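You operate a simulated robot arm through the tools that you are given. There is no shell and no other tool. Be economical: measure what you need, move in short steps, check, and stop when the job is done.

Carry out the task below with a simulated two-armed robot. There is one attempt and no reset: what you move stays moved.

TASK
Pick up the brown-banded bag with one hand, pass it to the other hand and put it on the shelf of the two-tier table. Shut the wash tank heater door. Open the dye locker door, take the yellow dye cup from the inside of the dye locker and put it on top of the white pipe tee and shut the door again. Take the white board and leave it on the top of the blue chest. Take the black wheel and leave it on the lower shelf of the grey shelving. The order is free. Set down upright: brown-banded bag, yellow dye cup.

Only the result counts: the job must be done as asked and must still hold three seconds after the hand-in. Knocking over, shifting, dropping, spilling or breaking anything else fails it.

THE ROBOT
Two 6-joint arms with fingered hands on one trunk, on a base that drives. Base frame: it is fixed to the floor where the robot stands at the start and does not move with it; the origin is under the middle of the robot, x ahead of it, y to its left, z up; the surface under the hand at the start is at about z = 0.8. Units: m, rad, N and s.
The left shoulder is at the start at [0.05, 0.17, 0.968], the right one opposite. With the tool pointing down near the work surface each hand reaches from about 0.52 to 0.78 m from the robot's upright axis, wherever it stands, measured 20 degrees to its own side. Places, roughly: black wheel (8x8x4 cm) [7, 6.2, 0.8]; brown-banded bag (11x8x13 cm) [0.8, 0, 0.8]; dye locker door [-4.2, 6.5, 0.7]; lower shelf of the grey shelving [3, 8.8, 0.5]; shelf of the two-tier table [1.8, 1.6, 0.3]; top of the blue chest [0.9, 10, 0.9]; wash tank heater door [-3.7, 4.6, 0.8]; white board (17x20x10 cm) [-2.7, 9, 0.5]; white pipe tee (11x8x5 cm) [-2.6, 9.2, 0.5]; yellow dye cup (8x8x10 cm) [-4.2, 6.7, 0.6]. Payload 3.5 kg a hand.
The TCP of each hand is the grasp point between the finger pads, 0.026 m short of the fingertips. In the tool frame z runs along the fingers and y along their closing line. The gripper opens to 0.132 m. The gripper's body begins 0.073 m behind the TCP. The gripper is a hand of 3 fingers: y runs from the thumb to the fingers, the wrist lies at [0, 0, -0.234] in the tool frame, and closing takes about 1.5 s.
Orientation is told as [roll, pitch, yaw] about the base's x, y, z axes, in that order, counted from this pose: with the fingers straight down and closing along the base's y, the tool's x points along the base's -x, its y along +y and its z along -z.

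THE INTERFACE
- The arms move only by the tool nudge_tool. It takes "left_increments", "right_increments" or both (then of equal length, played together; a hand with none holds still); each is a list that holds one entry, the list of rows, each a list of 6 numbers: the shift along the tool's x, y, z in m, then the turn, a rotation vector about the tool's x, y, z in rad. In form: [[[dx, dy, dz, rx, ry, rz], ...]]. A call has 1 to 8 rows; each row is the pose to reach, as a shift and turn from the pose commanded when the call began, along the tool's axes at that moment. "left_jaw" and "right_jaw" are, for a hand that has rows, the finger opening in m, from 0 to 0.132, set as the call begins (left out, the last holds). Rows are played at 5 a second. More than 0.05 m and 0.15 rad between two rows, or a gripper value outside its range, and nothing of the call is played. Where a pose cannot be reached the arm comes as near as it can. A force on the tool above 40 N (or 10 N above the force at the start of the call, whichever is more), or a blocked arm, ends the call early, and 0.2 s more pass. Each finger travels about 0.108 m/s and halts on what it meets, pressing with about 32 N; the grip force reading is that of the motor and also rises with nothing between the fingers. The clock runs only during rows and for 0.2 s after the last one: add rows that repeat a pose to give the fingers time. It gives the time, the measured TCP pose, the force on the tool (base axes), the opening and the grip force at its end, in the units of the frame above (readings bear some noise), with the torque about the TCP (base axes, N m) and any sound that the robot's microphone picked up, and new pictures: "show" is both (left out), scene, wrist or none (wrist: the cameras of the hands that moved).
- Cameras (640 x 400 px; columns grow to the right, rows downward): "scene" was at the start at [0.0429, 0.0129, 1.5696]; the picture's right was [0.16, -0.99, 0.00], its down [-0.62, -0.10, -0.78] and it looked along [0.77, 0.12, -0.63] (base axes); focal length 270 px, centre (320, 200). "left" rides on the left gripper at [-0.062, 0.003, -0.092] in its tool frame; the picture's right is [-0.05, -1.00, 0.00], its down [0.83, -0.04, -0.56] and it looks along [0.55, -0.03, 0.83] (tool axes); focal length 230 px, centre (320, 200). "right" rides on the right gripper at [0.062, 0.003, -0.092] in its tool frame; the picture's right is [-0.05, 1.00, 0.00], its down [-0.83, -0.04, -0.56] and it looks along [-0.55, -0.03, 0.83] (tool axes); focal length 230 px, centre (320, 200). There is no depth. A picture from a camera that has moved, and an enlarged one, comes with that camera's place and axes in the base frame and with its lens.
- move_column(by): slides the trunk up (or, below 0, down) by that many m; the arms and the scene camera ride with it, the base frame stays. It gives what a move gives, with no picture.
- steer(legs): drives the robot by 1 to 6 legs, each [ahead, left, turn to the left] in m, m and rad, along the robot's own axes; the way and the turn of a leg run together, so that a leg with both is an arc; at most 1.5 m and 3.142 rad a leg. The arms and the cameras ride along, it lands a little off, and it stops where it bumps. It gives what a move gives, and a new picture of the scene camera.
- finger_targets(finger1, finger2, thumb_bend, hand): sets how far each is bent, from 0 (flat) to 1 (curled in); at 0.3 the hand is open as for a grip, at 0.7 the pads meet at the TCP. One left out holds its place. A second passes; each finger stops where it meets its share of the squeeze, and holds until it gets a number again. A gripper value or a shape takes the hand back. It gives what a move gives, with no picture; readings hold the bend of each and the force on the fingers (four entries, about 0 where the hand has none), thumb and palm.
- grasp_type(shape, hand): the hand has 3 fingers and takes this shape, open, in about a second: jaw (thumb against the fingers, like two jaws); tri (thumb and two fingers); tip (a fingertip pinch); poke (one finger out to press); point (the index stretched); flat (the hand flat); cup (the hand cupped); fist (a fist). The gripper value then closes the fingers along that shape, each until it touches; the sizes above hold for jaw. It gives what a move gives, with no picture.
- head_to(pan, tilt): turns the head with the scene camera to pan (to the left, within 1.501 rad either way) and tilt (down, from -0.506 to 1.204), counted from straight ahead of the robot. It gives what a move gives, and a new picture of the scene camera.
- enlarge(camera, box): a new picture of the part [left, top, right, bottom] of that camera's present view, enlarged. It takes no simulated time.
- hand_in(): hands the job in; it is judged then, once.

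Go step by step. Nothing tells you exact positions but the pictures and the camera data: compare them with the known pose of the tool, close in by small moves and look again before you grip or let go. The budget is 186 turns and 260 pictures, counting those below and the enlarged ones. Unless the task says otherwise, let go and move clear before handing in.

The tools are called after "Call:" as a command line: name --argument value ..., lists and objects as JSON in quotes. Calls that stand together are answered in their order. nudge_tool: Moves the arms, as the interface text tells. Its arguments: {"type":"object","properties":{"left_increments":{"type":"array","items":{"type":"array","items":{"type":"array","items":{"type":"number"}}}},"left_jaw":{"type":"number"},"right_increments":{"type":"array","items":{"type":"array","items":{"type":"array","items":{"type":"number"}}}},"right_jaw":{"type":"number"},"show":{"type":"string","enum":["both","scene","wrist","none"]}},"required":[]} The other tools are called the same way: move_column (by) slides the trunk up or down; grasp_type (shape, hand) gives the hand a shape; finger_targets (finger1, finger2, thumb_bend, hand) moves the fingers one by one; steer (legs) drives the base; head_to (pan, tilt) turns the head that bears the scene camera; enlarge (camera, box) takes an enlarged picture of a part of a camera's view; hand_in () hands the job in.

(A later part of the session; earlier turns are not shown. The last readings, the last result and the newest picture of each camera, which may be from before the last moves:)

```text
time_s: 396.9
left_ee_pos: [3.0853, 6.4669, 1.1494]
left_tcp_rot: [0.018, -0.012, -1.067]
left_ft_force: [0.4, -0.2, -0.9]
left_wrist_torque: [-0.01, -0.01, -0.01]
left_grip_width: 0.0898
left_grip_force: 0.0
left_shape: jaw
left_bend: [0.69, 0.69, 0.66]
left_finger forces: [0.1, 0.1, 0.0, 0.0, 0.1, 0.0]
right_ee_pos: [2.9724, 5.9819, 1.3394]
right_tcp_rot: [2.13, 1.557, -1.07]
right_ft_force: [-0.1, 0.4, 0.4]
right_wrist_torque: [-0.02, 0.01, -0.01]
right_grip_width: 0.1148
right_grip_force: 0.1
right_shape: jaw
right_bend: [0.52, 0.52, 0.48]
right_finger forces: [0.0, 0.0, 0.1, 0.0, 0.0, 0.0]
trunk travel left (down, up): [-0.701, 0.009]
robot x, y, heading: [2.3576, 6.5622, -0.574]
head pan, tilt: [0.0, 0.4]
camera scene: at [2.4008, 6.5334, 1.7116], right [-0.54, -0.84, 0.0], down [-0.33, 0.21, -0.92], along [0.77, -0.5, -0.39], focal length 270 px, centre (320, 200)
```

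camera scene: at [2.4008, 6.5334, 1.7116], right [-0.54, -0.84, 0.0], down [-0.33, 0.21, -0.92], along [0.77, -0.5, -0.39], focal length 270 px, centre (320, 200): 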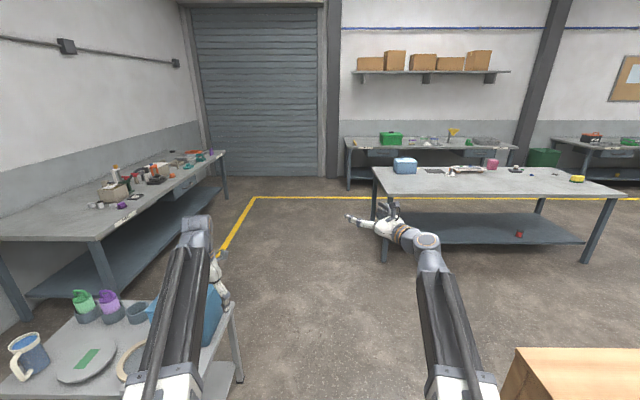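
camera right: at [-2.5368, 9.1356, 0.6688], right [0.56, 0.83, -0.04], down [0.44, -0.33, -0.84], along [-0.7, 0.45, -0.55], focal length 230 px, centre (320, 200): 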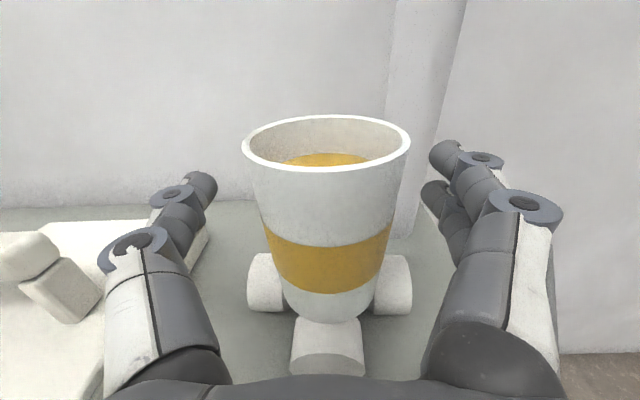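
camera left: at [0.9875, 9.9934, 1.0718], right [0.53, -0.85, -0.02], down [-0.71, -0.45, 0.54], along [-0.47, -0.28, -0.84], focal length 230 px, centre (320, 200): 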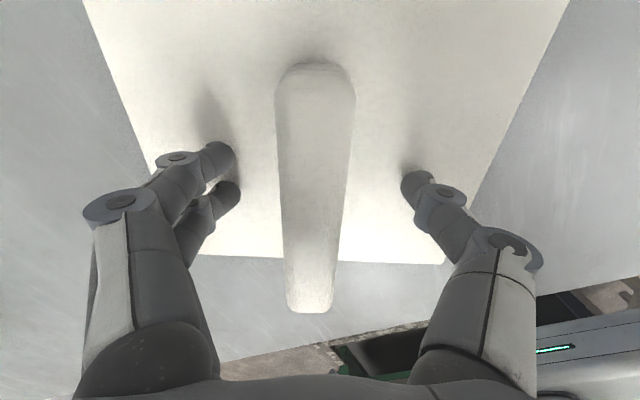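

The way is clear between the trolley and the wooden box. I go on and swing towards the far end of the bench.

Call:
steer --legs '[[1.5, 0, 0], [0.5, 0.2, 0], [0.9, 0.6, 0]]'

Call:
head_to --pan 0.8 --tilt 0.5

```text
time_s: 412.2
left_ee_pos: [5.9637, 5.5867, 1.1483]
left_tcp_rot: [0.019, -0.012, -1.056]
left_ft_force: [0.3, 0.4, -0.2]
left_wrist_torque: [-0.04, -0.01, -0.01]
left_grip_width: 0.0898
left_grip_force: 0.1
left_shape: jaw
left_bend: [0.69, 0.69, 0.66]
left_finger forces: [0.1, 0.1, 0.0, 0.1, 0.0, 0.1]
right_ee_pos: [5.8559, 5.1017, 1.3385]
right_tcp_rot: [2.111, 1.555, -1.08]
right_ft_force: [-0.7, 0.7, 0.1]
right_wrist_torque: [-0.04, 0.01, -0.01]
right_grip_width: 0.1147
right_grip_force: 0.0
right_shape: jaw
right_bend: [0.52, 0.52, 0.48]
right_finger forces: [0.1, 0.0, 0.1, 0.1, 0.0, 0.1]
trunk travel left (down, up): [-0.701, 0.009]
robot x, y, heading: [5.2369, 5.6713, -0.566]
head pan, tilt: [0.0, 0.4]
camera scene: at [5.2793, 5.645, 1.7115], right [-0.53, -0.84, 0.0], down [-0.33, 0.21, -0.92], along [0.78, -0.49, -0.39], focal length 270 px, centre (320, 200)
```

scene: 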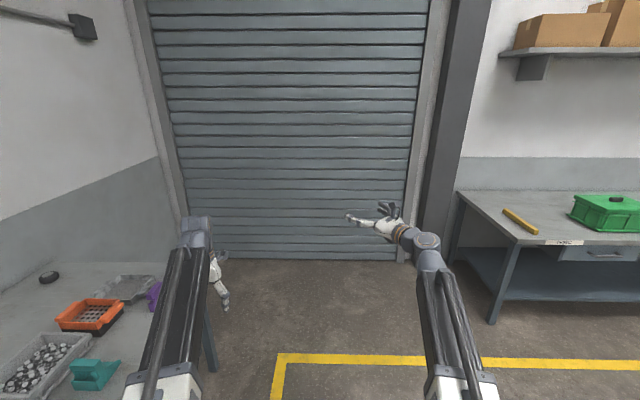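

```text
time_s: 413.3
left_ee_pos: [5.9631, 5.5848, 1.1487]
left_tcp_rot: [0.021, -0.012, -1.057]
left_ft_force: [-0.5, -0.7, 1.0]
left_wrist_torque: [-0.01, 0.05, -0.01]
left_grip_width: 0.0897
left_grip_force: 0.0
left_shape: jaw
left_bend: [0.69, 0.69, 0.66]
left_finger forces: [0.0, 0.1, 0.1, 0.0, 0.0, 0.0]
right_ee_pos: [5.8557, 5.1006, 1.3396]
right_tcp_rot: [2.129, 1.554, -1.063]
right_ft_force: [-0.8, -0.6, 0.1]
right_wrist_torque: [0.0, -0.02, 0.03]
right_grip_width: 0.1146
right_grip_force: 0.0
right_shape: jaw
right_bend: [0.52, 0.52, 0.48]
right_finger forces: [0.0, 0.0, 0.0, 0.0, 0.0, 0.0]
trunk travel left (down, up): [-0.701, 0.009]
robot x, y, heading: [5.2361, 5.6758, -0.571]
head pan, tilt: [0.799, 0.499]
camera scene: at [5.2891, 5.7157, 1.7024], right [0.23, -0.97, 0.0], down [-0.47, -0.11, -0.88], along [0.85, 0.2, -0.48], focal length 270 px, centre (320, 200)
```

scene: 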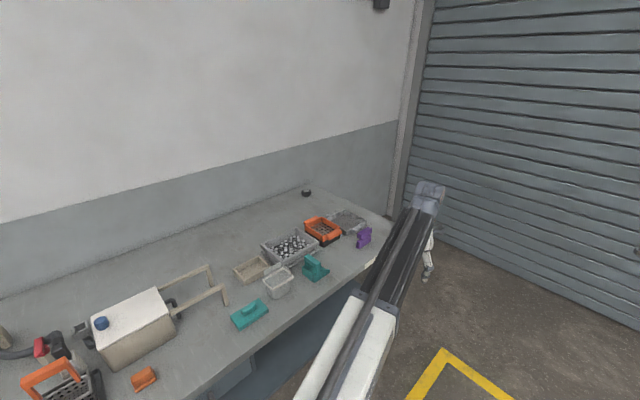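

The wheel is in the far corner of the bench, at (6.945, 6.207), only 15 cm from the bench's east end. There is about a metre of floor between that end and the shutter, so I'll reach it from there with the left hand. First I fold the right hand downwards so it doesn't stick out.

Call:
nudge_tool --right_increments '[[[-0.025, -0.006, -0.011, 0, -0.148, 0], [-0.05, -0.013, -0.021, 0, -0.296, 0], [-0.075, -0.019, -0.032, 0, -0.444, 0], [-0.1, -0.026, -0.043, 0, -0.592, 0], [-0.125, -0.032, -0.053, 0, -0.74, 0], [-0.15, -0.039, -0.064, 0, -0.888, 0], [-0.175, -0.045, -0.075, 0, -1.036, 0], [-0.2, -0.0515, -0.0857, 0, -1.184, 0]]]' --right_jaw 0.0 --show "none"

Call:
nudge_tool --right_increments '[[[0, 0, 0, 0, -0.13, 0], [0, 0, 0, 0, -0.26, 0], [0, 0, 0, 0, -0.387, 0], [0, 0, 0, 0, -0.387, 0]]]' --show "none"

```text
time_s: 415.1
left_ee_pos: [5.9634, 5.5861, 1.1474]
left_tcp_rot: [0.018, -0.011, -1.056]
left_ft_force: [0.6, 0.1, -0.4]
left_wrist_torque: [-0.04, 0.0, 0.01]
left_grip_width: 0.0896
left_grip_force: 0.1
left_shape: jaw
left_bend: [0.69, 0.69, 0.66]
left_finger forces: [0.0, 0.1, 0.0, 0.1, 0.0, 0.0]
right_ee_pos: [5.774, 5.154, 1.1395]
right_tcp_rot: [0.016, 0.391, 3.098]
right_ft_force: [0.8, 0.2, -1.1]
right_wrist_torque: [-0.02, 0.0, 0.0]
right_grip_width: 0.0
right_grip_force: 32.4
right_shape: jaw
right_bend: [0.67, 0.67, 0.74]
right_finger forces: [0.1, 0.1, 0.1, 0.0, 0.0, 0.0]
trunk travel left (down, up): [-0.701, 0.009]
robot x, y, heading: [5.2362, 5.6742, -0.566]
head pan, tilt: [0.799, 0.499]
```

```text
time_s: 416.1
left_ee_pos: [5.964, 5.5854, 1.1482]
left_tcp_rot: [0.019, -0.011, -1.055]
left_ft_force: [0.2, -0.4, 0.1]
left_wrist_torque: [0.01, 0.02, 0.02]
left_grip_width: 0.0894
left_grip_force: 0.1
left_shape: jaw
left_bend: [0.69, 0.69, 0.66]
left_finger forces: [0.0, 0.0, 0.0, 0.0, 0.1, 0.0]
right_ee_pos: [5.7726, 5.1548, 1.1379]
right_tcp_rot: [0.016, 0.01, 3.092]
right_ft_force: [0.2, -0.4, 0.7]
right_wrist_torque: [0.01, 0.03, -0.01]
right_grip_width: 0.0
right_grip_force: 31.9
right_shape: jaw
right_bend: [0.67, 0.67, 0.74]
right_finger forces: [0.0, 0.0, 0.0, 0.0, 0.0, 0.0]
trunk travel left (down, up): [-0.701, 0.009]
robot x, y, heading: [5.2386, 5.6745, -0.559]
head pan, tilt: [0.799, 0.499]
```

Call:
nudge_tool --right_increments '[[[-0.047, 0.002, 0, 0, 0, 0], [-0.094, 0.004, 0, 0, 0, 0], [-0.141, 0.006, 0, 0, 0, 0], [-0.188, 0.008, 0, 0, 0, 0]]]' --show "none"

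Call:
steer --legs '[[1.05, -0.1, 0], [0, 0, 1.565], [0, -0.68, 0]]'

Call:
head_to --pan 0.3 --tilt 0.6

```text
time_s: 417.1
left_ee_pos: [5.9629, 5.5856, 1.1494]
left_tcp_rot: [0.02, -0.011, -1.057]
left_ft_force: [0.5, 0.1, -0.2]
left_wrist_torque: [-0.01, -0.02, -0.02]
left_grip_width: 0.09
left_grip_force: 0.1
left_shape: jaw
left_bend: [0.69, 0.69, 0.66]
left_finger forces: [0.0, 0.0, 0.0, 0.0, 0.0, 0.1]
right_ee_pos: [5.5858, 5.1564, 1.1374]
right_tcp_rot: [0.014, 0.008, 3.095]
right_ft_force: [-0.1, -0.2, 0.2]
right_wrist_torque: [0.0, 0.01, -0.01]
right_grip_width: 0.0
right_grip_force: 32.1
right_shape: jaw
right_bend: [0.67, 0.67, 0.74]
right_finger forces: [0.0, 0.0, 0.1, 0.1, 0.0, 0.0]
trunk travel left (down, up): [-0.701, 0.009]
robot x, y, heading: [5.2356, 5.6731, -0.566]
head pan, tilt: [0.799, 0.499]
```

```text
time_s: 429.8
left_ee_pos: [6.7418, 5.37, 1.1491]
left_tcp_rot: [0.018, -0.013, 0.497]
left_ft_force: [-0.1, 0.0, -0.6]
left_wrist_torque: [-0.01, 0.02, -0.03]
left_grip_width: 0.0898
left_grip_force: 0.1
left_shape: jaw
left_bend: [0.69, 0.69, 0.66]
left_finger forces: [0.1, 0.1, 0.0, 0.0, 0.0, 0.0]
right_ee_pos: [7.1659, 4.9859, 1.1373]
right_tcp_rot: [0.014, 0.009, -1.638]
right_ft_force: [0.8, -0.5, -0.5]
right_wrist_torque: [0.03, 0.01, 0.02]
right_grip_width: 0.0
right_grip_force: 32.2
right_shape: jaw
right_bend: [0.67, 0.67, 0.74]
right_finger forces: [0.0, 0.0, 0.0, 0.0, 0.0, 0.0]
trunk travel left (down, up): [-0.701, 0.009]
robot x, y, heading: [6.6394, 4.6481, 0.986]
head pan, tilt: [0.799, 0.499]
camera scene: at [6.5978, 4.6992, 1.7024], right [0.98, 0.22, 0.0], down [0.1, -0.47, -0.88], along [-0.19, 0.86, -0.48], focal length 270 px, centre (320, 200)
```

scene: 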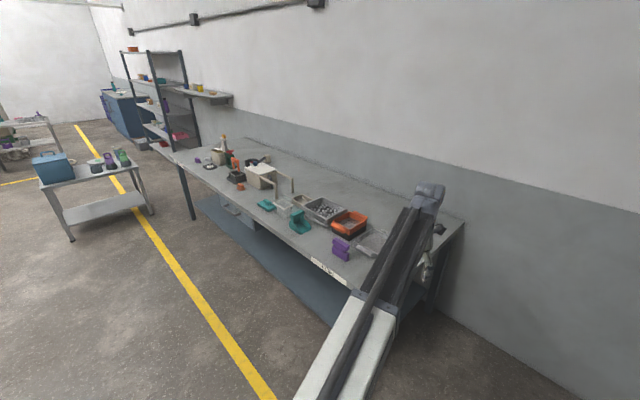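

```text
time_s: 430.7
left_ee_pos: [6.7421, 5.3699, 1.1489]
left_tcp_rot: [0.018, -0.014, 0.497]
left_ft_force: [-0.4, 0.1, -0.2]
left_wrist_torque: [-0.01, 0.01, -0.04]
left_grip_width: 0.0898
left_grip_force: 0.1
left_shape: jaw
left_bend: [0.69, 0.69, 0.66]
left_finger forces: [0.1, 0.0, 0.1, 0.0, 0.1, 0.2]
right_ee_pos: [7.1655, 4.987, 1.1378]
right_tcp_rot: [0.013, 0.011, -1.638]
right_ft_force: [0.2, 0.1, -0.3]
right_wrist_torque: [-0.01, 0.03, -0.04]
right_grip_width: 0.0001
right_grip_force: 32.0
right_shape: jaw
right_bend: [0.67, 0.67, 0.74]
right_finger forces: [0.1, 0.0, 0.0, 0.0, 0.0, 0.0]
trunk travel left (down, up): [-0.701, 0.009]
robot x, y, heading: [6.6403, 4.6462, 0.991]
head pan, tilt: [0.3, 0.6]
camera scene: at [6.6413, 4.6957, 1.6933], right [0.96, -0.28, 0.0], down [-0.16, -0.54, -0.83], along [0.23, 0.79, -0.56], focal length 270 px, centre (320, 200)
```

scene: 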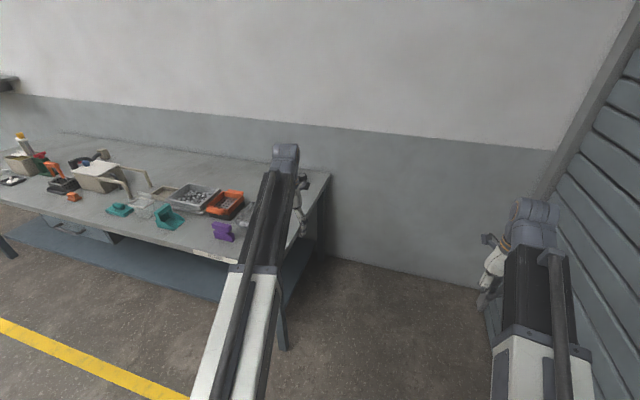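

The bench end is at n≈2.63 and the wall at e≈9.1; the gap suits me at n 3.07. I tuck the right hand further back and drive in.

Call:
nudge_tool --right_increments '[[[-0.045, 0.01, 0, 0, 0, 0], [-0.09, 0.02, 0, 0, 0, 0], [-0.135, 0.03, 0, 0, 0, 0], [-0.18, 0.04, 0, 0, 0, 0], [-0.222, 0.047, 0, 0, 0, 0]]]' --show "none"

Call:
steer --legs '[[0.9, 0, 0.005]]'

Call:
enlarge --camera "left" --box '[0, 0, 640, 400]'

```text
time_s: 431.9
left_ee_pos: [6.7416, 5.37, 1.1485]
left_tcp_rot: [0.021, -0.01, 0.497]
left_ft_force: [-0.2, 1.1, -0.2]
left_wrist_torque: [-0.02, -0.03, 0.03]
left_grip_width: 0.0895
left_grip_force: 0.0
left_shape: jaw
left_bend: [0.69, 0.69, 0.66]
left_finger forces: [0.1, 0.1, 0.0, 0.1, 0.0, 0.0]
right_ee_pos: [7.1974, 4.7613, 1.1365]
right_tcp_rot: [0.016, 0.01, -1.634]
right_ft_force: [-0.5, -0.2, -0.1]
right_wrist_torque: [0.03, -0.02, -0.02]
right_grip_width: 0.0001
right_grip_force: 31.9
right_shape: jaw
right_bend: [0.67, 0.67, 0.74]
right_finger forces: [0.1, 0.1, 0.1, 0.1, 0.0, 0.0]
trunk travel left (down, up): [-0.701, 0.009]
robot x, y, heading: [6.6399, 4.6468, 0.991]
head pan, tilt: [0.3, 0.6]
```

```text
time_s: 436.6
left_ee_pos: [7.2261, 6.1211, 1.1486]
left_tcp_rot: [0.019, -0.012, 0.505]
left_ft_force: [-0.2, 0.1, 0.4]
left_wrist_torque: [-0.01, -0.01, 0.02]
left_grip_width: 0.0895
left_grip_force: 0.0
left_shape: jaw
left_bend: [0.69, 0.69, 0.66]
left_finger forces: [0.0, 0.0, 0.0, 0.0, 0.0, 0.0]
right_ee_pos: [7.6854, 5.5171, 1.1357]
right_tcp_rot: [0.016, 0.008, -1.628]
right_ft_force: [-1.0, -0.3, 0.3]
right_wrist_torque: [0.0, 0.0, 0.0]
right_grip_width: 0.0
right_grip_force: 31.3
right_shape: jaw
right_bend: [0.67, 0.67, 0.74]
right_finger forces: [0.1, 0.1, 0.0, 0.0, 0.1, 0.0]
trunk travel left (down, up): [-0.701, 0.009]
robot x, y, heading: [7.1274, 5.3959, 1.0]
head pan, tilt: [0.3, 0.6]
camera scene: at [7.1302, 5.4457, 1.6933], right [0.96, -0.27, 0.0], down [-0.15, -0.54, -0.82], along [0.22, 0.79, -0.57], focal length 270 px, centre (320, 200)
```

scene: 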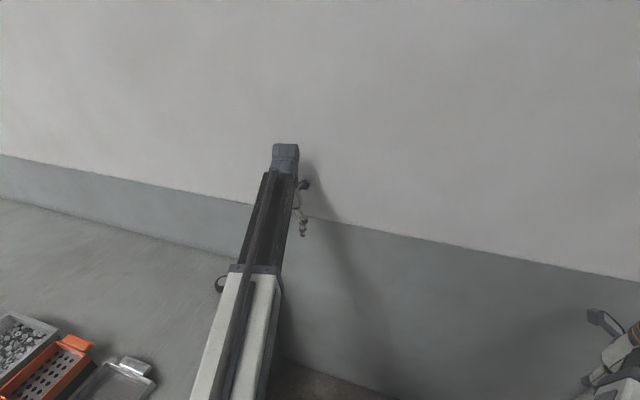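

```text
1.00 times, centred on (320, 200) of left (not enlarged: the box is as wide or as high as the picture)
camera zoom: at [7.277, 6.1527, 1.2416], right [0.53, -0.85, -0.02], down [-0.71, -0.45, 0.54], along [-0.47, -0.28, -0.84], focal length 230 px, centre (320, 200)
```

zoom: 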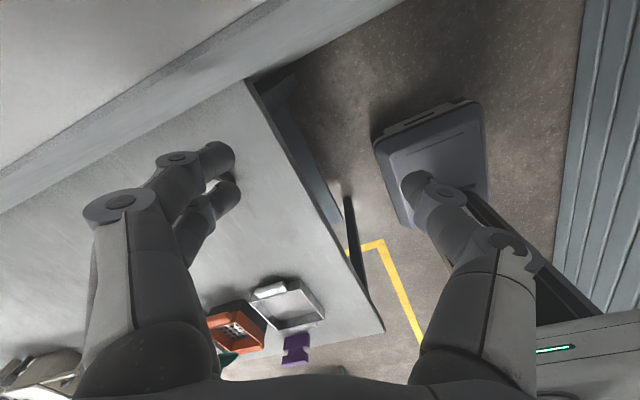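

In the gap now. I move the left hand back and over the bench towards the wheel.

Call:
nudge_tool --left_increments '[[[0.039, 0.023, 0, 0, 0, 0], [0.078, 0.046, 0, 0, 0, 0], [0.117, 0.069, 0, 0, 0, 0], [0.156, 0.091, 0, 0, 0, 0], [0.195, 0.114, 0, 0, 0, 0], [0.234, 0.137, 0, 0, 0, 0], [0.2727, 0.16, 0, 0, 0, 0], [0.2727, 0.16, 0, 0, 0, 0]]]' --left_jaw 0.125 --show "none"

Call:
steer --legs '[[0.075, 0, 0]]'

Call:
enlarge --camera "left" --box '[0, 0, 640, 400]'

```text
time_s: 438.4
left_ee_pos: [6.9082, 6.1293, 1.1485]
left_tcp_rot: [0.02, -0.012, 0.504]
left_ft_force: [0.6, -0.5, -0.5]
left_wrist_torque: [-0.02, 0.02, 0.01]
left_grip_width: 0.1248
left_grip_force: 0.1
left_shape: jaw
left_bend: [0.41, 0.41, 0.38]
left_finger forces: [0.0, 0.1, 0.1, 0.0, 0.0, 0.1]
right_ee_pos: [7.6865, 5.5158, 1.1373]
right_tcp_rot: [0.014, 0.007, -1.63]
right_ft_force: [-0.2, 0.0, 0.2]
right_wrist_torque: [0.01, -0.02, 0.01]
right_grip_width: 0.0001
right_grip_force: 31.7
right_shape: jaw
right_bend: [0.67, 0.67, 0.74]
right_finger forces: [0.0, 0.0, 0.1, 0.0, 0.0, 0.1]
trunk travel left (down, up): [-0.701, 0.009]
robot x, y, heading: [7.1298, 5.3947, 0.993]
head pan, tilt: [0.3, 0.6]
```

```text
time_s: 439.4
left_ee_pos: [6.9494, 6.1936, 1.1482]
left_tcp_rot: [0.018, -0.009, 0.503]
left_ft_force: [-0.9, 0.2, -0.8]
left_wrist_torque: [-0.01, 0.02, -0.01]
left_grip_width: 0.1249
left_grip_force: 0.0
left_shape: jaw
left_bend: [0.41, 0.41, 0.38]
left_finger forces: [0.0, 0.0, 0.1, 0.1, 0.1, 0.0]
right_ee_pos: [7.7271, 5.5816, 1.1367]
right_tcp_rot: [0.013, 0.007, -1.628]
right_ft_force: [0.8, 0.0, -0.5]
right_wrist_torque: [-0.03, -0.01, -0.01]
right_grip_width: 0.0
right_grip_force: 31.6
right_shape: jaw
right_bend: [0.67, 0.67, 0.74]
right_finger forces: [0.0, 0.0, 0.1, 0.0, 0.0, 0.0]
trunk travel left (down, up): [-0.701, 0.009]
robot x, y, heading: [7.1702, 5.4566, 0.994]
head pan, tilt: [0.3, 0.6]
camera scene: at [7.1718, 5.5101, 1.6932], right [0.96, -0.27, 0.0], down [-0.15, -0.54, -0.82], along [0.22, 0.79, -0.57], focal length 270 px, centre (320, 200)
```

scene: 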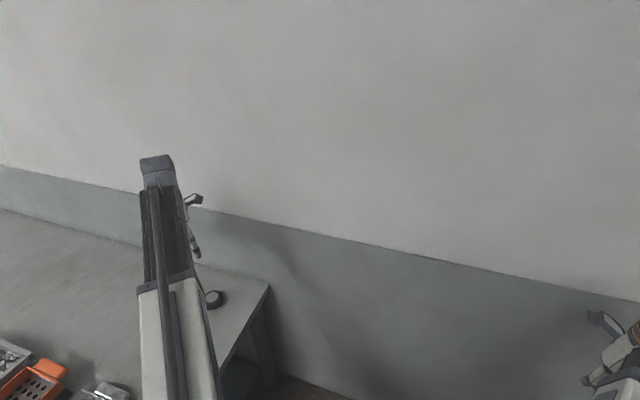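

```text
1.00 times, centred on (320, 200) of left (not enlarged: the box is as wide or as high as the picture)
camera zoom: at [7.0022, 6.2251, 1.2412], right [0.53, -0.85, -0.02], down [-0.71, -0.45, 0.55], along [-0.47, -0.28, -0.84], focal length 230 px, centre (320, 200)
```

zoom: 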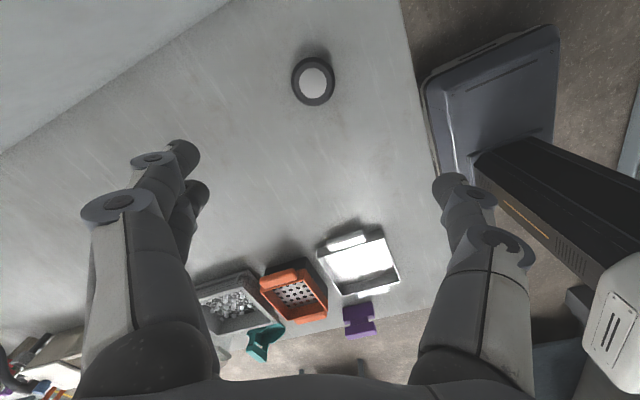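

The wheel lies flat right under the hand. I shift 2.5 cm onto its centre and lower the trunk.

Call:
nudge_tool --left_increments '[[[-0.019, 0.016, 0, 0, 0, 0], [-0.019, 0.016, 0, 0, 0, 0]]]' --show "none"

Call:
move_column --by -0.22

Call:
enlarge --camera "left" --box '[0, 0, 640, 400]'

```text
time_s: 440.0
left_ee_pos: [6.9573, 6.215, 1.1504]
left_tcp_rot: [0.018, -0.011, 0.504]
left_ft_force: [-0.7, 0.6, -0.1]
left_wrist_torque: [0.05, 0.05, 0.03]
left_grip_width: 0.1245
left_grip_force: 0.1
left_shape: jaw
left_bend: [0.41, 0.41, 0.38]
left_finger forces: [0.1, 0.0, 0.0, 0.1, 0.0, 0.0]
right_ee_pos: [7.7269, 5.5781, 1.1363]
right_tcp_rot: [0.015, 0.01, -1.628]
right_ft_force: [0.4, 0.0, -0.1]
right_wrist_torque: [0.02, 0.02, 0.05]
right_grip_width: 0.0003
right_grip_force: 32.0
right_shape: jaw
right_bend: [0.67, 0.67, 0.74]
right_finger forces: [0.0, 0.1, 0.1, 0.0, 0.1, 0.0]
trunk travel left (down, up): [-0.701, 0.009]
robot x, y, heading: [7.1736, 5.456, 0.996]
head pan, tilt: [0.3, 0.6]
```

```text
time_s: 442.4
left_ee_pos: [6.9586, 6.2151, 0.9303]
left_tcp_rot: [0.021, -0.013, 0.506]
left_ft_force: [-0.2, 0.3, 0.0]
left_wrist_torque: [0.0, 0.03, 0.02]
left_grip_width: 0.125
left_grip_force: 0.1
left_shape: jaw
left_bend: [0.41, 0.41, 0.38]
left_finger forces: [0.0, 0.0, 0.0, 0.1, 0.0, 0.0]
right_ee_pos: [7.7271, 5.5796, 0.9162]
right_tcp_rot: [0.016, 0.008, -1.627]
right_ft_force: [0.4, -0.1, 0.4]
right_wrist_torque: [-0.01, 0.03, -0.03]
right_grip_width: 0.0002
right_grip_force: 32.0
right_shape: jaw
right_bend: [0.67, 0.67, 0.74]
right_finger forces: [0.0, 0.0, 0.0, 0.0, 0.1, 0.0]
trunk travel left (down, up): [-0.481, 0.229]
robot x, y, heading: [7.1714, 5.4565, 0.998]
head pan, tilt: [0.3, 0.6]
```

```text
1.00 times, centred on (320, 200) of left (not enlarged: the box is as wide or as high as the picture)
camera zoom: at [7.0101, 6.2468, 1.0228], right [0.53, -0.85, -0.02], down [-0.71, -0.45, 0.54], along [-0.47, -0.27, -0.84], focal length 230 px, centre (320, 200)
```

zoom: 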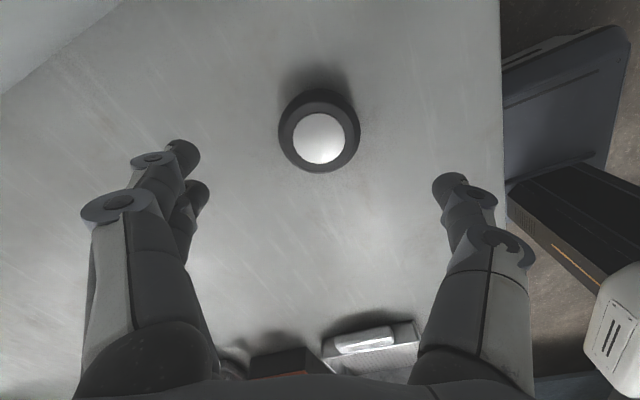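

Centred to within 7 mm. I fine-tune, lower to wheel height and close.

Call:
nudge_tool --left_increments '[[[-0.005, 0.005, 0, 0, 0, 0], [-0.005, 0.005, 0, 0, 0, 0]]]' --show "none"

Call:
move_column --by -0.097

Call:
nudge_tool --left_increments '[[[0, 0, 0, 0, 0, 0], [0, 0, 0, 0, 0, 0], [0, 0, 0, 0, 0, 0], [0, 0, 0, 0, 0, 0], [0, 0, 0, 0, 0, 0], [0, 0, 0, 0, 0, 0]]]' --left_jaw 0.03 --show "wrist"

```text
time_s: 443.0
left_ee_pos: [6.9611, 6.2222, 0.9302]
left_tcp_rot: [0.018, -0.013, 0.505]
left_ft_force: [-0.5, 0.8, -0.2]
left_wrist_torque: [0.02, -0.01, -0.02]
left_grip_width: 0.1247
left_grip_force: 0.0
left_shape: jaw
left_bend: [0.41, 0.41, 0.38]
left_finger forces: [0.0, 0.0, 0.0, 0.1, 0.0, 0.0]
right_ee_pos: [7.727, 5.5797, 0.9167]
right_tcp_rot: [0.015, 0.009, -1.627]
right_ft_force: [-0.5, -1.2, 0.1]
right_wrist_torque: [0.01, -0.04, 0.0]
right_grip_width: 0.0
right_grip_force: 32.1
right_shape: jaw
right_bend: [0.67, 0.67, 0.74]
right_finger forces: [0.0, 0.0, 0.0, 0.0, 0.1, 0.0]
trunk travel left (down, up): [-0.481, 0.229]
robot x, y, heading: [7.1717, 5.4609, 0.998]
head pan, tilt: [0.3, 0.6]
```

```text
time_s: 444.3
left_ee_pos: [6.9603, 6.2228, 0.8328]
left_tcp_rot: [0.019, -0.012, 0.505]
left_ft_force: [-0.3, 0.7, -0.1]
left_wrist_torque: [0.01, 0.01, -0.01]
left_grip_width: 0.1248
left_grip_force: 0.0
left_shape: jaw
left_bend: [0.41, 0.41, 0.38]
left_finger forces: [0.0, 0.0, 0.0, 0.0, 0.1, 0.0]
right_ee_pos: [7.726, 5.5793, 0.8208]
right_tcp_rot: [0.014, 0.009, -1.628]
right_ft_force: [-0.6, -0.2, 0.2]
right_wrist_torque: [0.02, 0.01, 0.02]
right_grip_width: 0.0001
right_grip_force: 32.2
right_shape: jaw
right_bend: [0.67, 0.67, 0.74]
right_finger forces: [0.0, 0.0, 0.1, 0.0, 0.0, 0.0]
trunk travel left (down, up): [-0.384, 0.326]
robot x, y, heading: [7.1706, 5.4581, 0.996]
head pan, tilt: [0.3, 0.6]
```

```text
time_s: 445.7
left_ee_pos: [6.9611, 6.2224, 0.8339]
left_tcp_rot: [0.02, -0.012, 0.506]
left_ft_force: [0.2, 1.0, -0.4]
left_wrist_torque: [-0.02, -0.01, -0.03]
left_grip_width: 0.0611
left_grip_force: 32.3
left_shape: jaw
left_bend: [0.73, 0.73, 0.7]
left_finger forces: [14.2, 14.7, 0.1, 0.0, 28.7, 0.0]
right_ee_pos: [7.7262, 5.5794, 0.8199]
right_tcp_rot: [0.014, 0.009, -1.629]
right_ft_force: [-0.3, 0.8, 0.1]
right_wrist_torque: [-0.03, 0.01, 0.01]
right_grip_width: 0.0
right_grip_force: 31.9
right_shape: jaw
right_bend: [0.67, 0.67, 0.74]
right_finger forces: [0.1, 0.0, 0.0, 0.0, 0.0, 0.0]
trunk travel left (down, up): [-0.384, 0.326]
robot x, y, heading: [7.1717, 5.4546, 0.998]
head pan, tilt: [0.3, 0.6]
camera left: at [7.0121, 6.2539, 0.9258], right [0.53, -0.85, -0.02], down [-0.71, -0.45, 0.54], along [-0.47, -0.28, -0.84], focal length 230 px, centre (320, 200)
```

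left: 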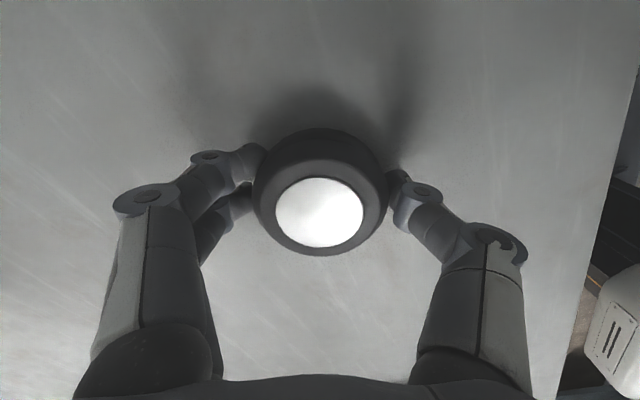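

The wheel is gripped evenly. I lift it and check.

Call:
move_column --by 0.25

Call:
enlarge --camera "left" --box '[0, 0, 640, 400]'

```text
time_s: 448.3
left_ee_pos: [6.9603, 6.2225, 1.0828]
left_tcp_rot: [0.018, -0.014, 0.505]
left_ft_force: [-0.2, -0.6, -1.9]
left_wrist_torque: [0.05, -0.01, 0.02]
left_grip_width: 0.0611
left_grip_force: 31.4
left_shape: jaw
left_bend: [0.73, 0.73, 0.7]
left_finger forces: [14.2, 14.9, 0.0, 0.0, 28.7, 0.1]
right_ee_pos: [7.7269, 5.5804, 1.0703]
right_tcp_rot: [0.014, 0.009, -1.63]
right_ft_force: [0.6, -0.1, -0.3]
right_wrist_torque: [-0.01, 0.02, 0.0]
right_grip_width: 0.0001
right_grip_force: 32.0
right_shape: jaw
right_bend: [0.67, 0.67, 0.74]
right_finger forces: [0.0, 0.1, 0.1, 0.0, 0.0, 0.1]
trunk travel left (down, up): [-0.634, 0.076]
robot x, y, heading: [7.1721, 5.4603, 0.989]
head pan, tilt: [0.3, 0.6]
```

```text
1.00 times, centred on (320, 200) of left (not enlarged: the box is as wide or as high as the picture)
camera zoom: at [7.0121, 6.2541, 1.1757], right [0.53, -0.85, -0.02], down [-0.71, -0.45, 0.54], along [-0.47, -0.28, -0.84], focal length 230 px, centre (320, 200)
```

zoom: 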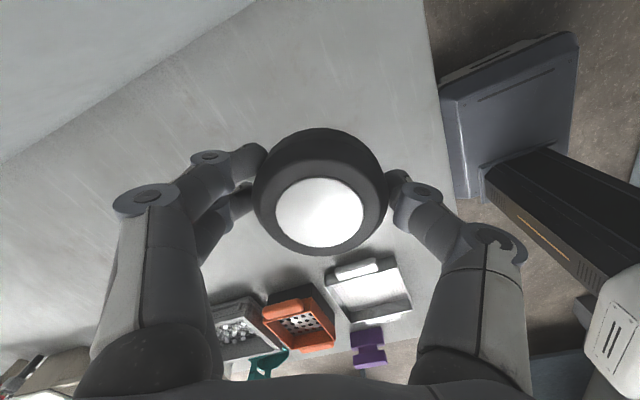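

The wheel is held. I back out of the gap and bring the hand in front of me for the drive to the shelving.

Call:
steer --legs '[[-1.05, 0, 0]]'

Call:
nudge_tool --left_increments '[[[-0.03, -0.03, 0, 0, 0, 0], [-0.06, -0.06, 0, 0, 0, 0], [-0.09, -0.09, 0, 0, 0, 0], [-0.12, -0.12, 0, 0, 0, 0], [-0.15, -0.15, 0, 0, 0, 0], [-0.18, -0.18, 0, 0, 0, 0], [-0.2, -0.19, 0, 0, 0, 0]]]' --show "none"

Call:
steer --legs '[[0, 0, 1.575], [1.4, 0, 0], [1.0, 0.68, 0]]'

```text
time_s: 453.7
left_ee_pos: [6.3878, 5.3372, 1.082]
left_tcp_rot: [0.02, -0.012, 0.504]
left_ft_force: [-0.2, 0.1, -1.8]
left_wrist_torque: [-0.01, 0.01, -0.03]
left_grip_width: 0.0614
left_grip_force: 31.7
left_shape: jaw
left_bend: [0.73, 0.73, 0.7]
left_finger forces: [14.3, 14.7, 0.0, 0.0, 28.6, 0.0]
right_ee_pos: [7.1548, 4.6948, 1.0692]
right_tcp_rot: [0.015, 0.009, -1.627]
right_ft_force: [0.2, 0.4, -0.2]
right_wrist_torque: [-0.04, 0.01, -0.01]
right_grip_width: 0.0
right_grip_force: 32.2
right_shape: jaw
right_bend: [0.67, 0.67, 0.74]
right_finger forces: [0.0, 0.0, 0.0, 0.0, 0.1, 0.0]
trunk travel left (down, up): [-0.634, 0.076]
robot x, y, heading: [6.599, 4.5755, 0.996]
head pan, tilt: [0.3, 0.6]
camera scene: at [6.5989, 4.624, 1.6263], right [0.96, -0.27, 0.0], down [-0.15, -0.54, -0.83], along [0.22, 0.79, -0.56], focal length 270 px, centre (320, 200)
```

scene: 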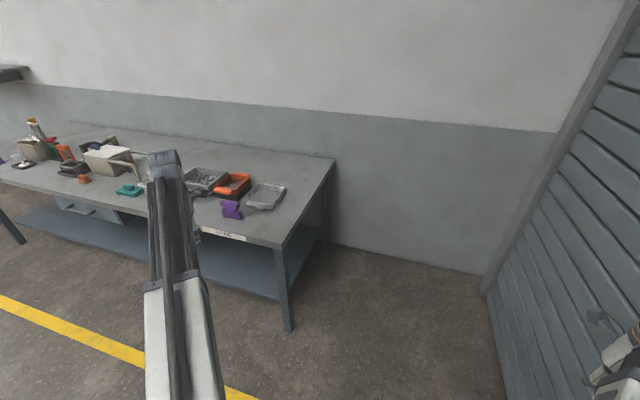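

```text
time_s: 455.3
left_ee_pos: [6.6568, 5.268, 1.0816]
left_tcp_rot: [0.02, -0.012, 0.505]
left_ft_force: [-0.4, 0.1, -1.4]
left_wrist_torque: [0.03, -0.07, 0.01]
left_grip_width: 0.0611
left_grip_force: 32.1
left_shape: jaw
left_bend: [0.73, 0.73, 0.7]
left_finger forces: [14.3, 15.0, 0.1, 0.1, 28.7, 0.0]
right_ee_pos: [7.1552, 4.6947, 1.0693]
right_tcp_rot: [0.014, 0.009, -1.63]
right_ft_force: [-0.6, 0.6, -1.0]
right_wrist_torque: [-0.01, 0.01, -0.01]
right_grip_width: 0.0001
right_grip_force: 31.4
right_shape: jaw
right_bend: [0.67, 0.67, 0.74]
right_finger forces: [0.0, 0.1, 0.1, 0.0, 0.0, 0.0]
trunk travel left (down, up): [-0.634, 0.076]
robot x, y, heading: [6.5985, 4.5749, 0.995]
head pan, tilt: [0.3, 0.6]
```

```text
time_s: 471.8
left_ee_pos: [3.5153, 5.3446, 1.0815]
left_tcp_rot: [0.02, -0.013, 2.077]
left_ft_force: [0.2, -0.2, -2.1]
left_wrist_torque: [0.02, 0.03, 0.0]
left_grip_width: 0.0606
left_grip_force: 31.9
left_shape: jaw
left_bend: [0.73, 0.73, 0.7]
left_finger forces: [14.2, 14.8, 0.0, 0.0, 28.5, 0.0]
right_ee_pos: [4.0885, 5.8426, 1.0696]
right_tcp_rot: [0.014, 0.008, -0.062]
right_ft_force: [0.2, -1.0, 0.5]
right_wrist_torque: [0.02, -0.04, 0.03]
right_grip_width: 0.0001
right_grip_force: 32.2
right_shape: jaw
right_bend: [0.67, 0.67, 0.74]
right_finger forces: [0.0, 0.1, 0.0, 0.0, 0.1, 0.0]
trunk travel left (down, up): [-0.634, 0.076]
robot x, y, heading: [4.206, 5.2875, 2.568]
head pan, tilt: [0.3, 0.6]
camera scene: at [4.1561, 5.2878, 1.6263], right [0.27, 0.96, 0.0], down [0.54, -0.15, -0.82], along [-0.79, 0.22, -0.57], focal length 270 px, centre (320, 200)
```

scene: 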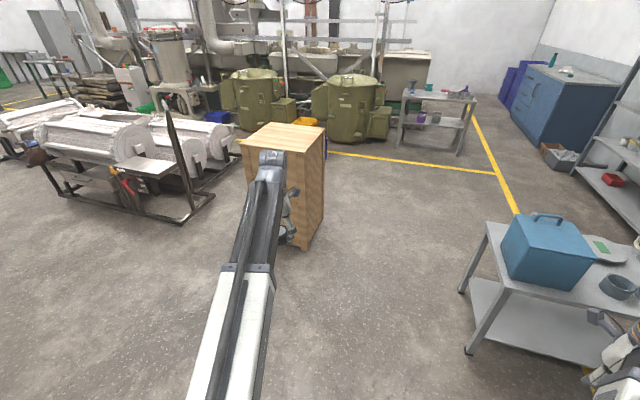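

Clear ahead. I pass between the box and the trolley and come up in front of the shelving.

Call:
steer --legs '[[1.5, 0, 0], [0.9, 0, 0], [0.3, -0.9, 0], [0, 0, -1.57]]'

Call:
head_to --pan 0.0 --tilt 0.5

```text
time_s: 491.9
left_ee_pos: [2.4962, 8.1996, 1.0813]
left_tcp_rot: [0.02, -0.013, 0.502]
left_ft_force: [0.2, -0.4, -1.6]
left_wrist_torque: [0.02, 0.0, -0.02]
left_grip_width: 0.0602
left_grip_force: 32.3
left_shape: jaw
left_bend: [0.73, 0.73, 0.7]
left_finger forces: [14.1, 14.5, 0.1, 0.0, 28.2, 0.1]
right_ee_pos: [2.9927, 7.6244, 1.0697]
right_tcp_rot: [0.014, 0.008, -1.633]
right_ft_force: [0.3, -1.1, -0.2]
right_wrist_torque: [-0.01, -0.01, 0.02]
right_grip_width: 0.0002
right_grip_force: 32.5
right_shape: jaw
right_bend: [0.67, 0.67, 0.74]
right_finger forces: [0.0, 0.1, 0.0, 0.0, 0.0, 0.0]
trunk travel left (down, up): [-0.634, 0.076]
robot x, y, heading: [2.4377, 7.5039, 0.988]
head pan, tilt: [0.3, 0.6]
camera scene: at [2.4369, 7.5559, 1.6263], right [0.96, -0.27, 0.0], down [-0.16, -0.54, -0.82], along [0.23, 0.79, -0.57], focal length 270 px, centre (320, 200)
```

scene: 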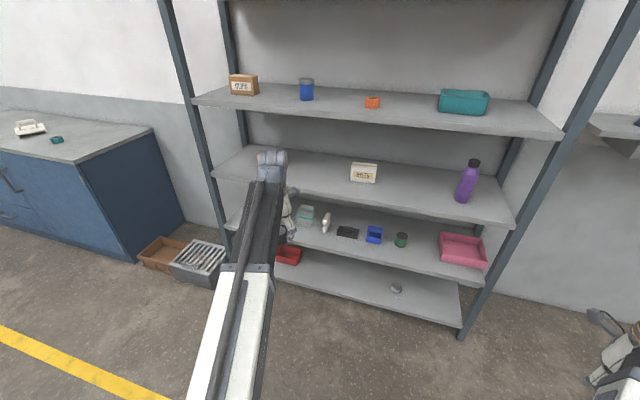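

```text
time_s: 492.7
left_ee_pos: [2.4968, 8.2002, 1.0808]
left_tcp_rot: [0.02, -0.013, 0.499]
left_ft_force: [0.5, 0.1, -1.5]
left_wrist_torque: [-0.03, -0.02, 0.01]
left_grip_width: 0.06
left_grip_force: 31.8
left_shape: jaw
left_bend: [0.73, 0.73, 0.7]
left_finger forces: [14.1, 14.7, 0.1, 0.0, 28.2, 0.0]
right_ee_pos: [2.9929, 7.6243, 1.0696]
right_tcp_rot: [0.014, 0.009, -1.635]
right_ft_force: [-0.3, -0.2, -0.7]
right_wrist_torque: [0.0, -0.02, -0.03]
right_grip_width: 0.0001
right_grip_force: 31.7
right_shape: jaw
right_bend: [0.67, 0.67, 0.74]
right_finger forces: [0.0, 0.1, 0.0, 0.0, 0.0, 0.0]
trunk travel left (down, up): [-0.634, 0.076]
robot x, y, heading: [2.4391, 7.5083, 0.993]
head pan, tilt: [0.0, 0.499]
camera scene: at [2.4622, 7.5472, 1.6354], right [0.84, -0.55, 0.0], down [-0.26, -0.4, -0.88], along [0.48, 0.74, -0.48], focal length 270 px, centre (320, 200)
```

scene: 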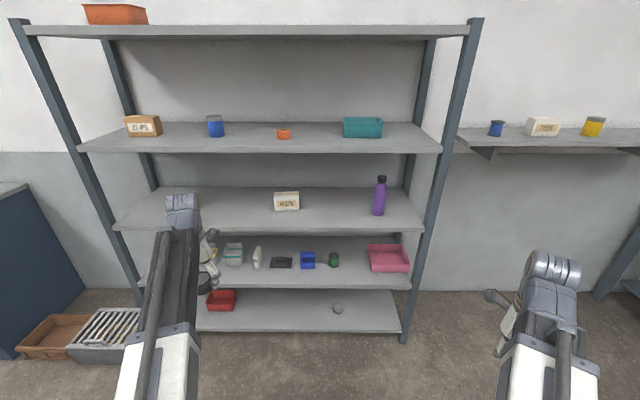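

The lower shelf (z≈0.5) has a free gap of about 17 cm between the green pot and the pink bin, around n -1.80. The shelf above leaves little headroom, so I square the hand and tilt it back about 40° to keep the wrist outside.

Call:
nudge_tool --left_increments '[[[0, 0, 0, 0, 0, -0.125], [0, 0, 0, 0, 0, -0.25], [0, 0, 0, 0, 0, -0.375], [0, 0, 0, 0, 0, -0.49]]]' --show "none"

Call:
nudge_tool --left_increments '[[[0, 0, 0, 0, -0.14, 0], [0, 0, 0, 0, -0.28, 0], [0, 0, 0, 0, -0.42, 0], [0, 0, 0, 0, -0.56, 0], [0, 0, 0, 0, -0.7, 0], [0, 0, 0, 0, -0.7, 0]]]' --show "none"

Call:
steer --legs '[[0.2, -0.48, 0]]'

```text
time_s: 493.7
left_ee_pos: [2.4971, 8.2, 1.0824]
left_tcp_rot: [0.009, -0.02, 0.994]
left_ft_force: [-0.3, -0.1, -1.4]
left_wrist_torque: [0.0, -0.01, -0.01]
left_grip_width: 0.0604
left_grip_force: 31.9
left_shape: jaw
left_bend: [0.73, 0.73, 0.7]
left_finger forces: [14.1, 14.6, 0.0, 0.0, 28.2, 0.1]
right_ee_pos: [2.9927, 7.6246, 1.0684]
right_tcp_rot: [0.014, 0.009, -1.632]
right_ft_force: [-0.4, 0.0, 0.7]
right_wrist_torque: [0.03, -0.01, 0.01]
right_grip_width: 0.0
right_grip_force: 31.7
right_shape: jaw
right_bend: [0.67, 0.67, 0.74]
right_finger forces: [0.0, 0.0, 0.0, 0.0, 0.0, 0.1]
trunk travel left (down, up): [-0.634, 0.076]
robot x, y, heading: [2.4346, 7.5026, 0.993]
head pan, tilt: [0.0, 0.499]
```

```text
time_s: 495.1
left_ee_pos: [2.4961, 8.2, 1.0819]
left_tcp_rot: [0.015, -0.721, 0.981]
left_ft_force: [0.4, -0.2, -2.3]
left_wrist_torque: [-0.01, 0.04, -0.02]
left_grip_width: 0.0599
left_grip_force: 32.1
left_shape: jaw
left_bend: [0.73, 0.73, 0.7]
left_finger forces: [14.2, 14.7, 0.1, 0.0, 28.2, 0.0]
right_ee_pos: [2.9924, 7.6242, 1.0698]
right_tcp_rot: [0.016, 0.008, -1.634]
right_ft_force: [-0.2, -0.7, 0.1]
right_wrist_torque: [0.01, -0.03, 0.04]
right_grip_width: 0.0
right_grip_force: 32.0
right_shape: jaw
right_bend: [0.67, 0.67, 0.74]
right_finger forces: [0.0, 0.1, 0.1, 0.0, 0.0, 0.1]
trunk travel left (down, up): [-0.634, 0.076]
robot x, y, heading: [2.4382, 7.5062, 0.992]
head pan, tilt: [0.0, 0.499]
```

```text
time_s: 498.2
left_ee_pos: [3.0086, 8.1052, 1.0819]
left_tcp_rot: [0.013, -0.72, 0.983]
left_ft_force: [0.6, 0.0, -1.3]
left_wrist_torque: [0.01, 0.01, 0.01]
left_grip_width: 0.0599
left_grip_force: 32.0
left_shape: jaw
left_bend: [0.73, 0.73, 0.7]
left_finger forces: [14.1, 14.7, 0.1, 0.0, 28.2, 0.0]
right_ee_pos: [3.5057, 7.5303, 1.0696]
right_tcp_rot: [0.017, 0.008, -1.632]
right_ft_force: [-0.4, 0.1, -0.1]
right_wrist_torque: [0.0, 0.01, 0.0]
right_grip_width: 0.0
right_grip_force: 32.4
right_shape: jaw
right_bend: [0.67, 0.67, 0.74]
right_finger forces: [0.1, 0.0, 0.0, 0.1, 0.0, 0.0]
trunk travel left (down, up): [-0.634, 0.076]
robot x, y, heading: [2.9485, 7.4116, 0.996]
head pan, tilt: [0.0, 0.499]
camera scene: at [2.9752, 7.4523, 1.6354], right [0.84, -0.55, 0.0], down [-0.26, -0.4, -0.88], along [0.48, 0.74, -0.48], focal length 270 px, centre (320, 200)
```

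scene: 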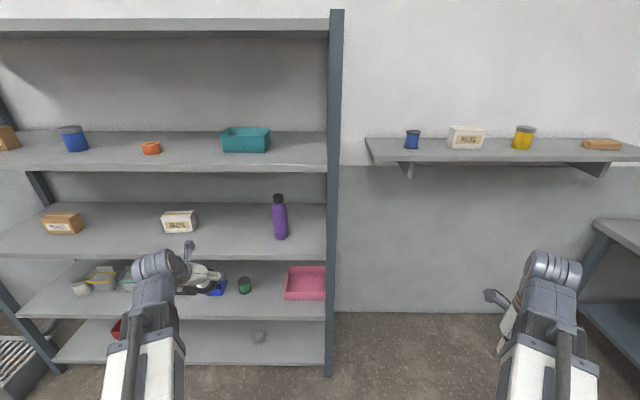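

The shelf front is at e 8.75 and the gap is centred on n -1.80. I lower to entry height.

Call:
move_column --by -0.4

Call:
move_column --by -0.095

Call:
head_to --pan 0.3 --tilt 0.5

Call:
enlarge --camera "left" --box '[0, 0, 640, 400]'

```text
time_s: 502.0
left_ee_pos: [3.008, 8.1054, 0.6823]
left_tcp_rot: [0.014, -0.718, 0.983]
left_ft_force: [0.0, -0.2, -0.9]
left_wrist_torque: [-0.01, -0.04, -0.03]
left_grip_width: 0.06
left_grip_force: 32.5
left_shape: jaw
left_bend: [0.73, 0.73, 0.7]
left_finger forces: [14.1, 14.8, 0.0, 0.0, 28.1, 0.1]
right_ee_pos: [3.5054, 7.5304, 0.6697]
right_tcp_rot: [0.015, 0.009, -1.632]
right_ft_force: [-0.8, 0.5, 0.0]
right_wrist_torque: [-0.05, -0.01, 0.02]
right_grip_width: 0.0
right_grip_force: 32.1
right_shape: jaw
right_bend: [0.67, 0.67, 0.74]
right_finger forces: [0.0, 0.0, 0.0, 0.0, 0.0, 0.0]
trunk travel left (down, up): [-0.234, 0.476]
robot x, y, heading: [2.9504, 7.4107, 0.998]
head pan, tilt: [0.0, 0.499]
```

```text
time_s: 503.3
left_ee_pos: [3.0076, 8.1043, 0.5873]
left_tcp_rot: [0.014, -0.719, 0.982]
left_ft_force: [-0.2, 0.3, -1.6]
left_wrist_torque: [-0.03, 0.01, -0.01]
left_grip_width: 0.0601
left_grip_force: 32.3
left_shape: jaw
left_bend: [0.73, 0.73, 0.7]
left_finger forces: [14.3, 14.8, 0.1, 0.0, 28.2, 0.0]
right_ee_pos: [3.5037, 7.5301, 0.5758]
right_tcp_rot: [0.013, 0.008, -1.631]
right_ft_force: [0.5, 1.1, -0.6]
right_wrist_torque: [-0.01, 0.03, 0.01]
right_grip_width: 0.0002
right_grip_force: 31.9
right_shape: jaw
right_bend: [0.67, 0.67, 0.74]
right_finger forces: [0.0, 0.1, 0.0, 0.0, 0.2, 0.0]
trunk travel left (down, up): [-0.139, 0.571]
robot x, y, heading: [2.9481, 7.413, 0.994]
head pan, tilt: [0.0, 0.499]
```

```text
time_s: 504.1
left_ee_pos: [3.0084, 8.1053, 0.5869]
left_tcp_rot: [0.015, -0.719, 0.984]
left_ft_force: [0.2, 0.6, -1.6]
left_wrist_torque: [-0.03, -0.01, 0.0]
left_grip_width: 0.06
left_grip_force: 32.4
left_shape: jaw
left_bend: [0.73, 0.73, 0.7]
left_finger forces: [14.2, 14.7, 0.0, 0.0, 28.1, 0.0]
right_ee_pos: [3.5049, 7.5305, 0.5755]
right_tcp_rot: [0.016, 0.01, -1.634]
right_ft_force: [-0.3, 0.3, 0.8]
right_wrist_torque: [0.01, -0.01, 0.01]
right_grip_width: 0.0003
right_grip_force: 31.6
right_shape: jaw
right_bend: [0.67, 0.67, 0.74]
right_finger forces: [0.1, 0.0, 0.1, 0.1, 0.0, 0.0]
trunk travel left (down, up): [-0.139, 0.571]
robot x, y, heading: [2.948, 7.4132, 0.991]
head pan, tilt: [0.3, 0.499]
camera scene: at [2.9499, 7.4636, 1.1404], right [0.96, -0.27, 0.0], down [-0.13, -0.46, -0.88], along [0.24, 0.84, -0.48], focal length 270 px, centre (320, 200)
```

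scene: 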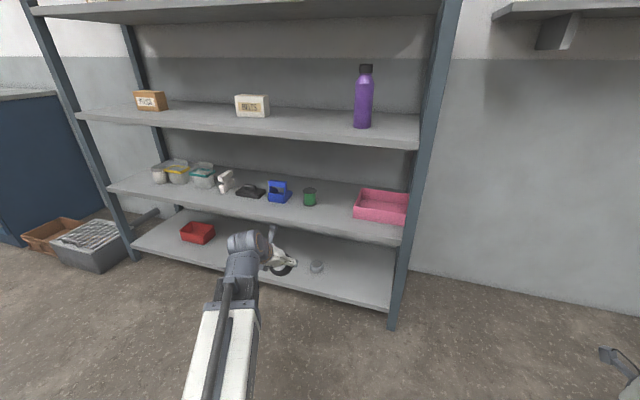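

```text
1.00 times, centred on (320, 200) of left (not enlarged: the box is as wide or as high as the picture)
camera zoom: at [2.9979, 8.0951, 0.6971], right [0.86, -0.51, 0.02], down [-0.51, -0.85, -0.13], along [0.09, 0.1, -0.99], focal length 230 px, centre (320, 200)
```

zoom: 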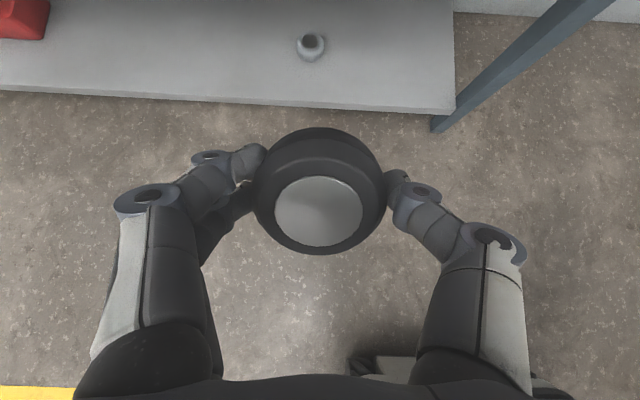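

The wheel is at entry height with about 3.5 cm of clearance. I drive in towards the gap, first part.

Call:
steer --legs '[[0.27, -0.05, 0]]'

Call:
enlarge --camera "left" --box '[0, 0, 640, 400]'

```text
time_s: 506.0
left_ee_pos: [3.1978, 8.3045, 0.5871]
left_tcp_rot: [0.013, -0.721, 0.982]
left_ft_force: [-0.1, -0.2, -1.8]
left_wrist_torque: [0.03, -0.01, 0.01]
left_grip_width: 0.0599
left_grip_force: 32.1
left_shape: jaw
left_bend: [0.73, 0.73, 0.7]
left_finger forces: [14.3, 14.8, 0.0, 0.1, 28.2, 0.1]
right_ee_pos: [3.6949, 7.7296, 0.5747]
right_tcp_rot: [0.014, 0.01, -1.632]
right_ft_force: [0.2, 0.6, -0.1]
right_wrist_torque: [0.05, 0.0, -0.02]
right_grip_width: 0.0
right_grip_force: 32.1
right_shape: jaw
right_bend: [0.67, 0.67, 0.74]
right_finger forces: [0.0, 0.0, 0.0, 0.0, 0.1, 0.0]
trunk travel left (down, up): [-0.139, 0.571]
robot x, y, heading: [3.142, 7.6136, 0.99]
head pan, tilt: [0.3, 0.499]
camera scene: at [3.1401, 7.6635, 1.1404], right [0.96, -0.27, 0.0], down [-0.13, -0.46, -0.88], along [0.24, 0.84, -0.48], focal length 270 px, centre (320, 200)
```

scene: 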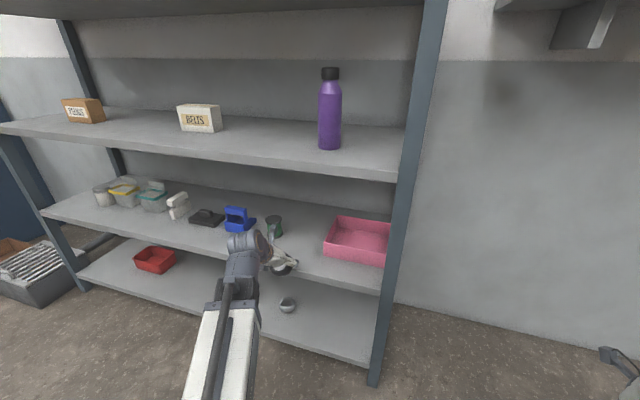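

```text
1.00 times, centred on (320, 200) of left (not enlarged: the box is as wide or as high as the picture)
camera zoom: at [3.1886, 8.2949, 0.6971], right [0.86, -0.51, 0.02], down [-0.51, -0.85, -0.13], along [0.09, 0.1, -0.99], focal length 230 px, centre (320, 200)
```

zoom: 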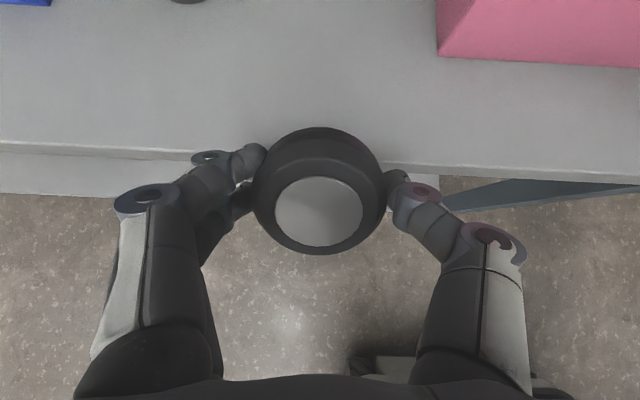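

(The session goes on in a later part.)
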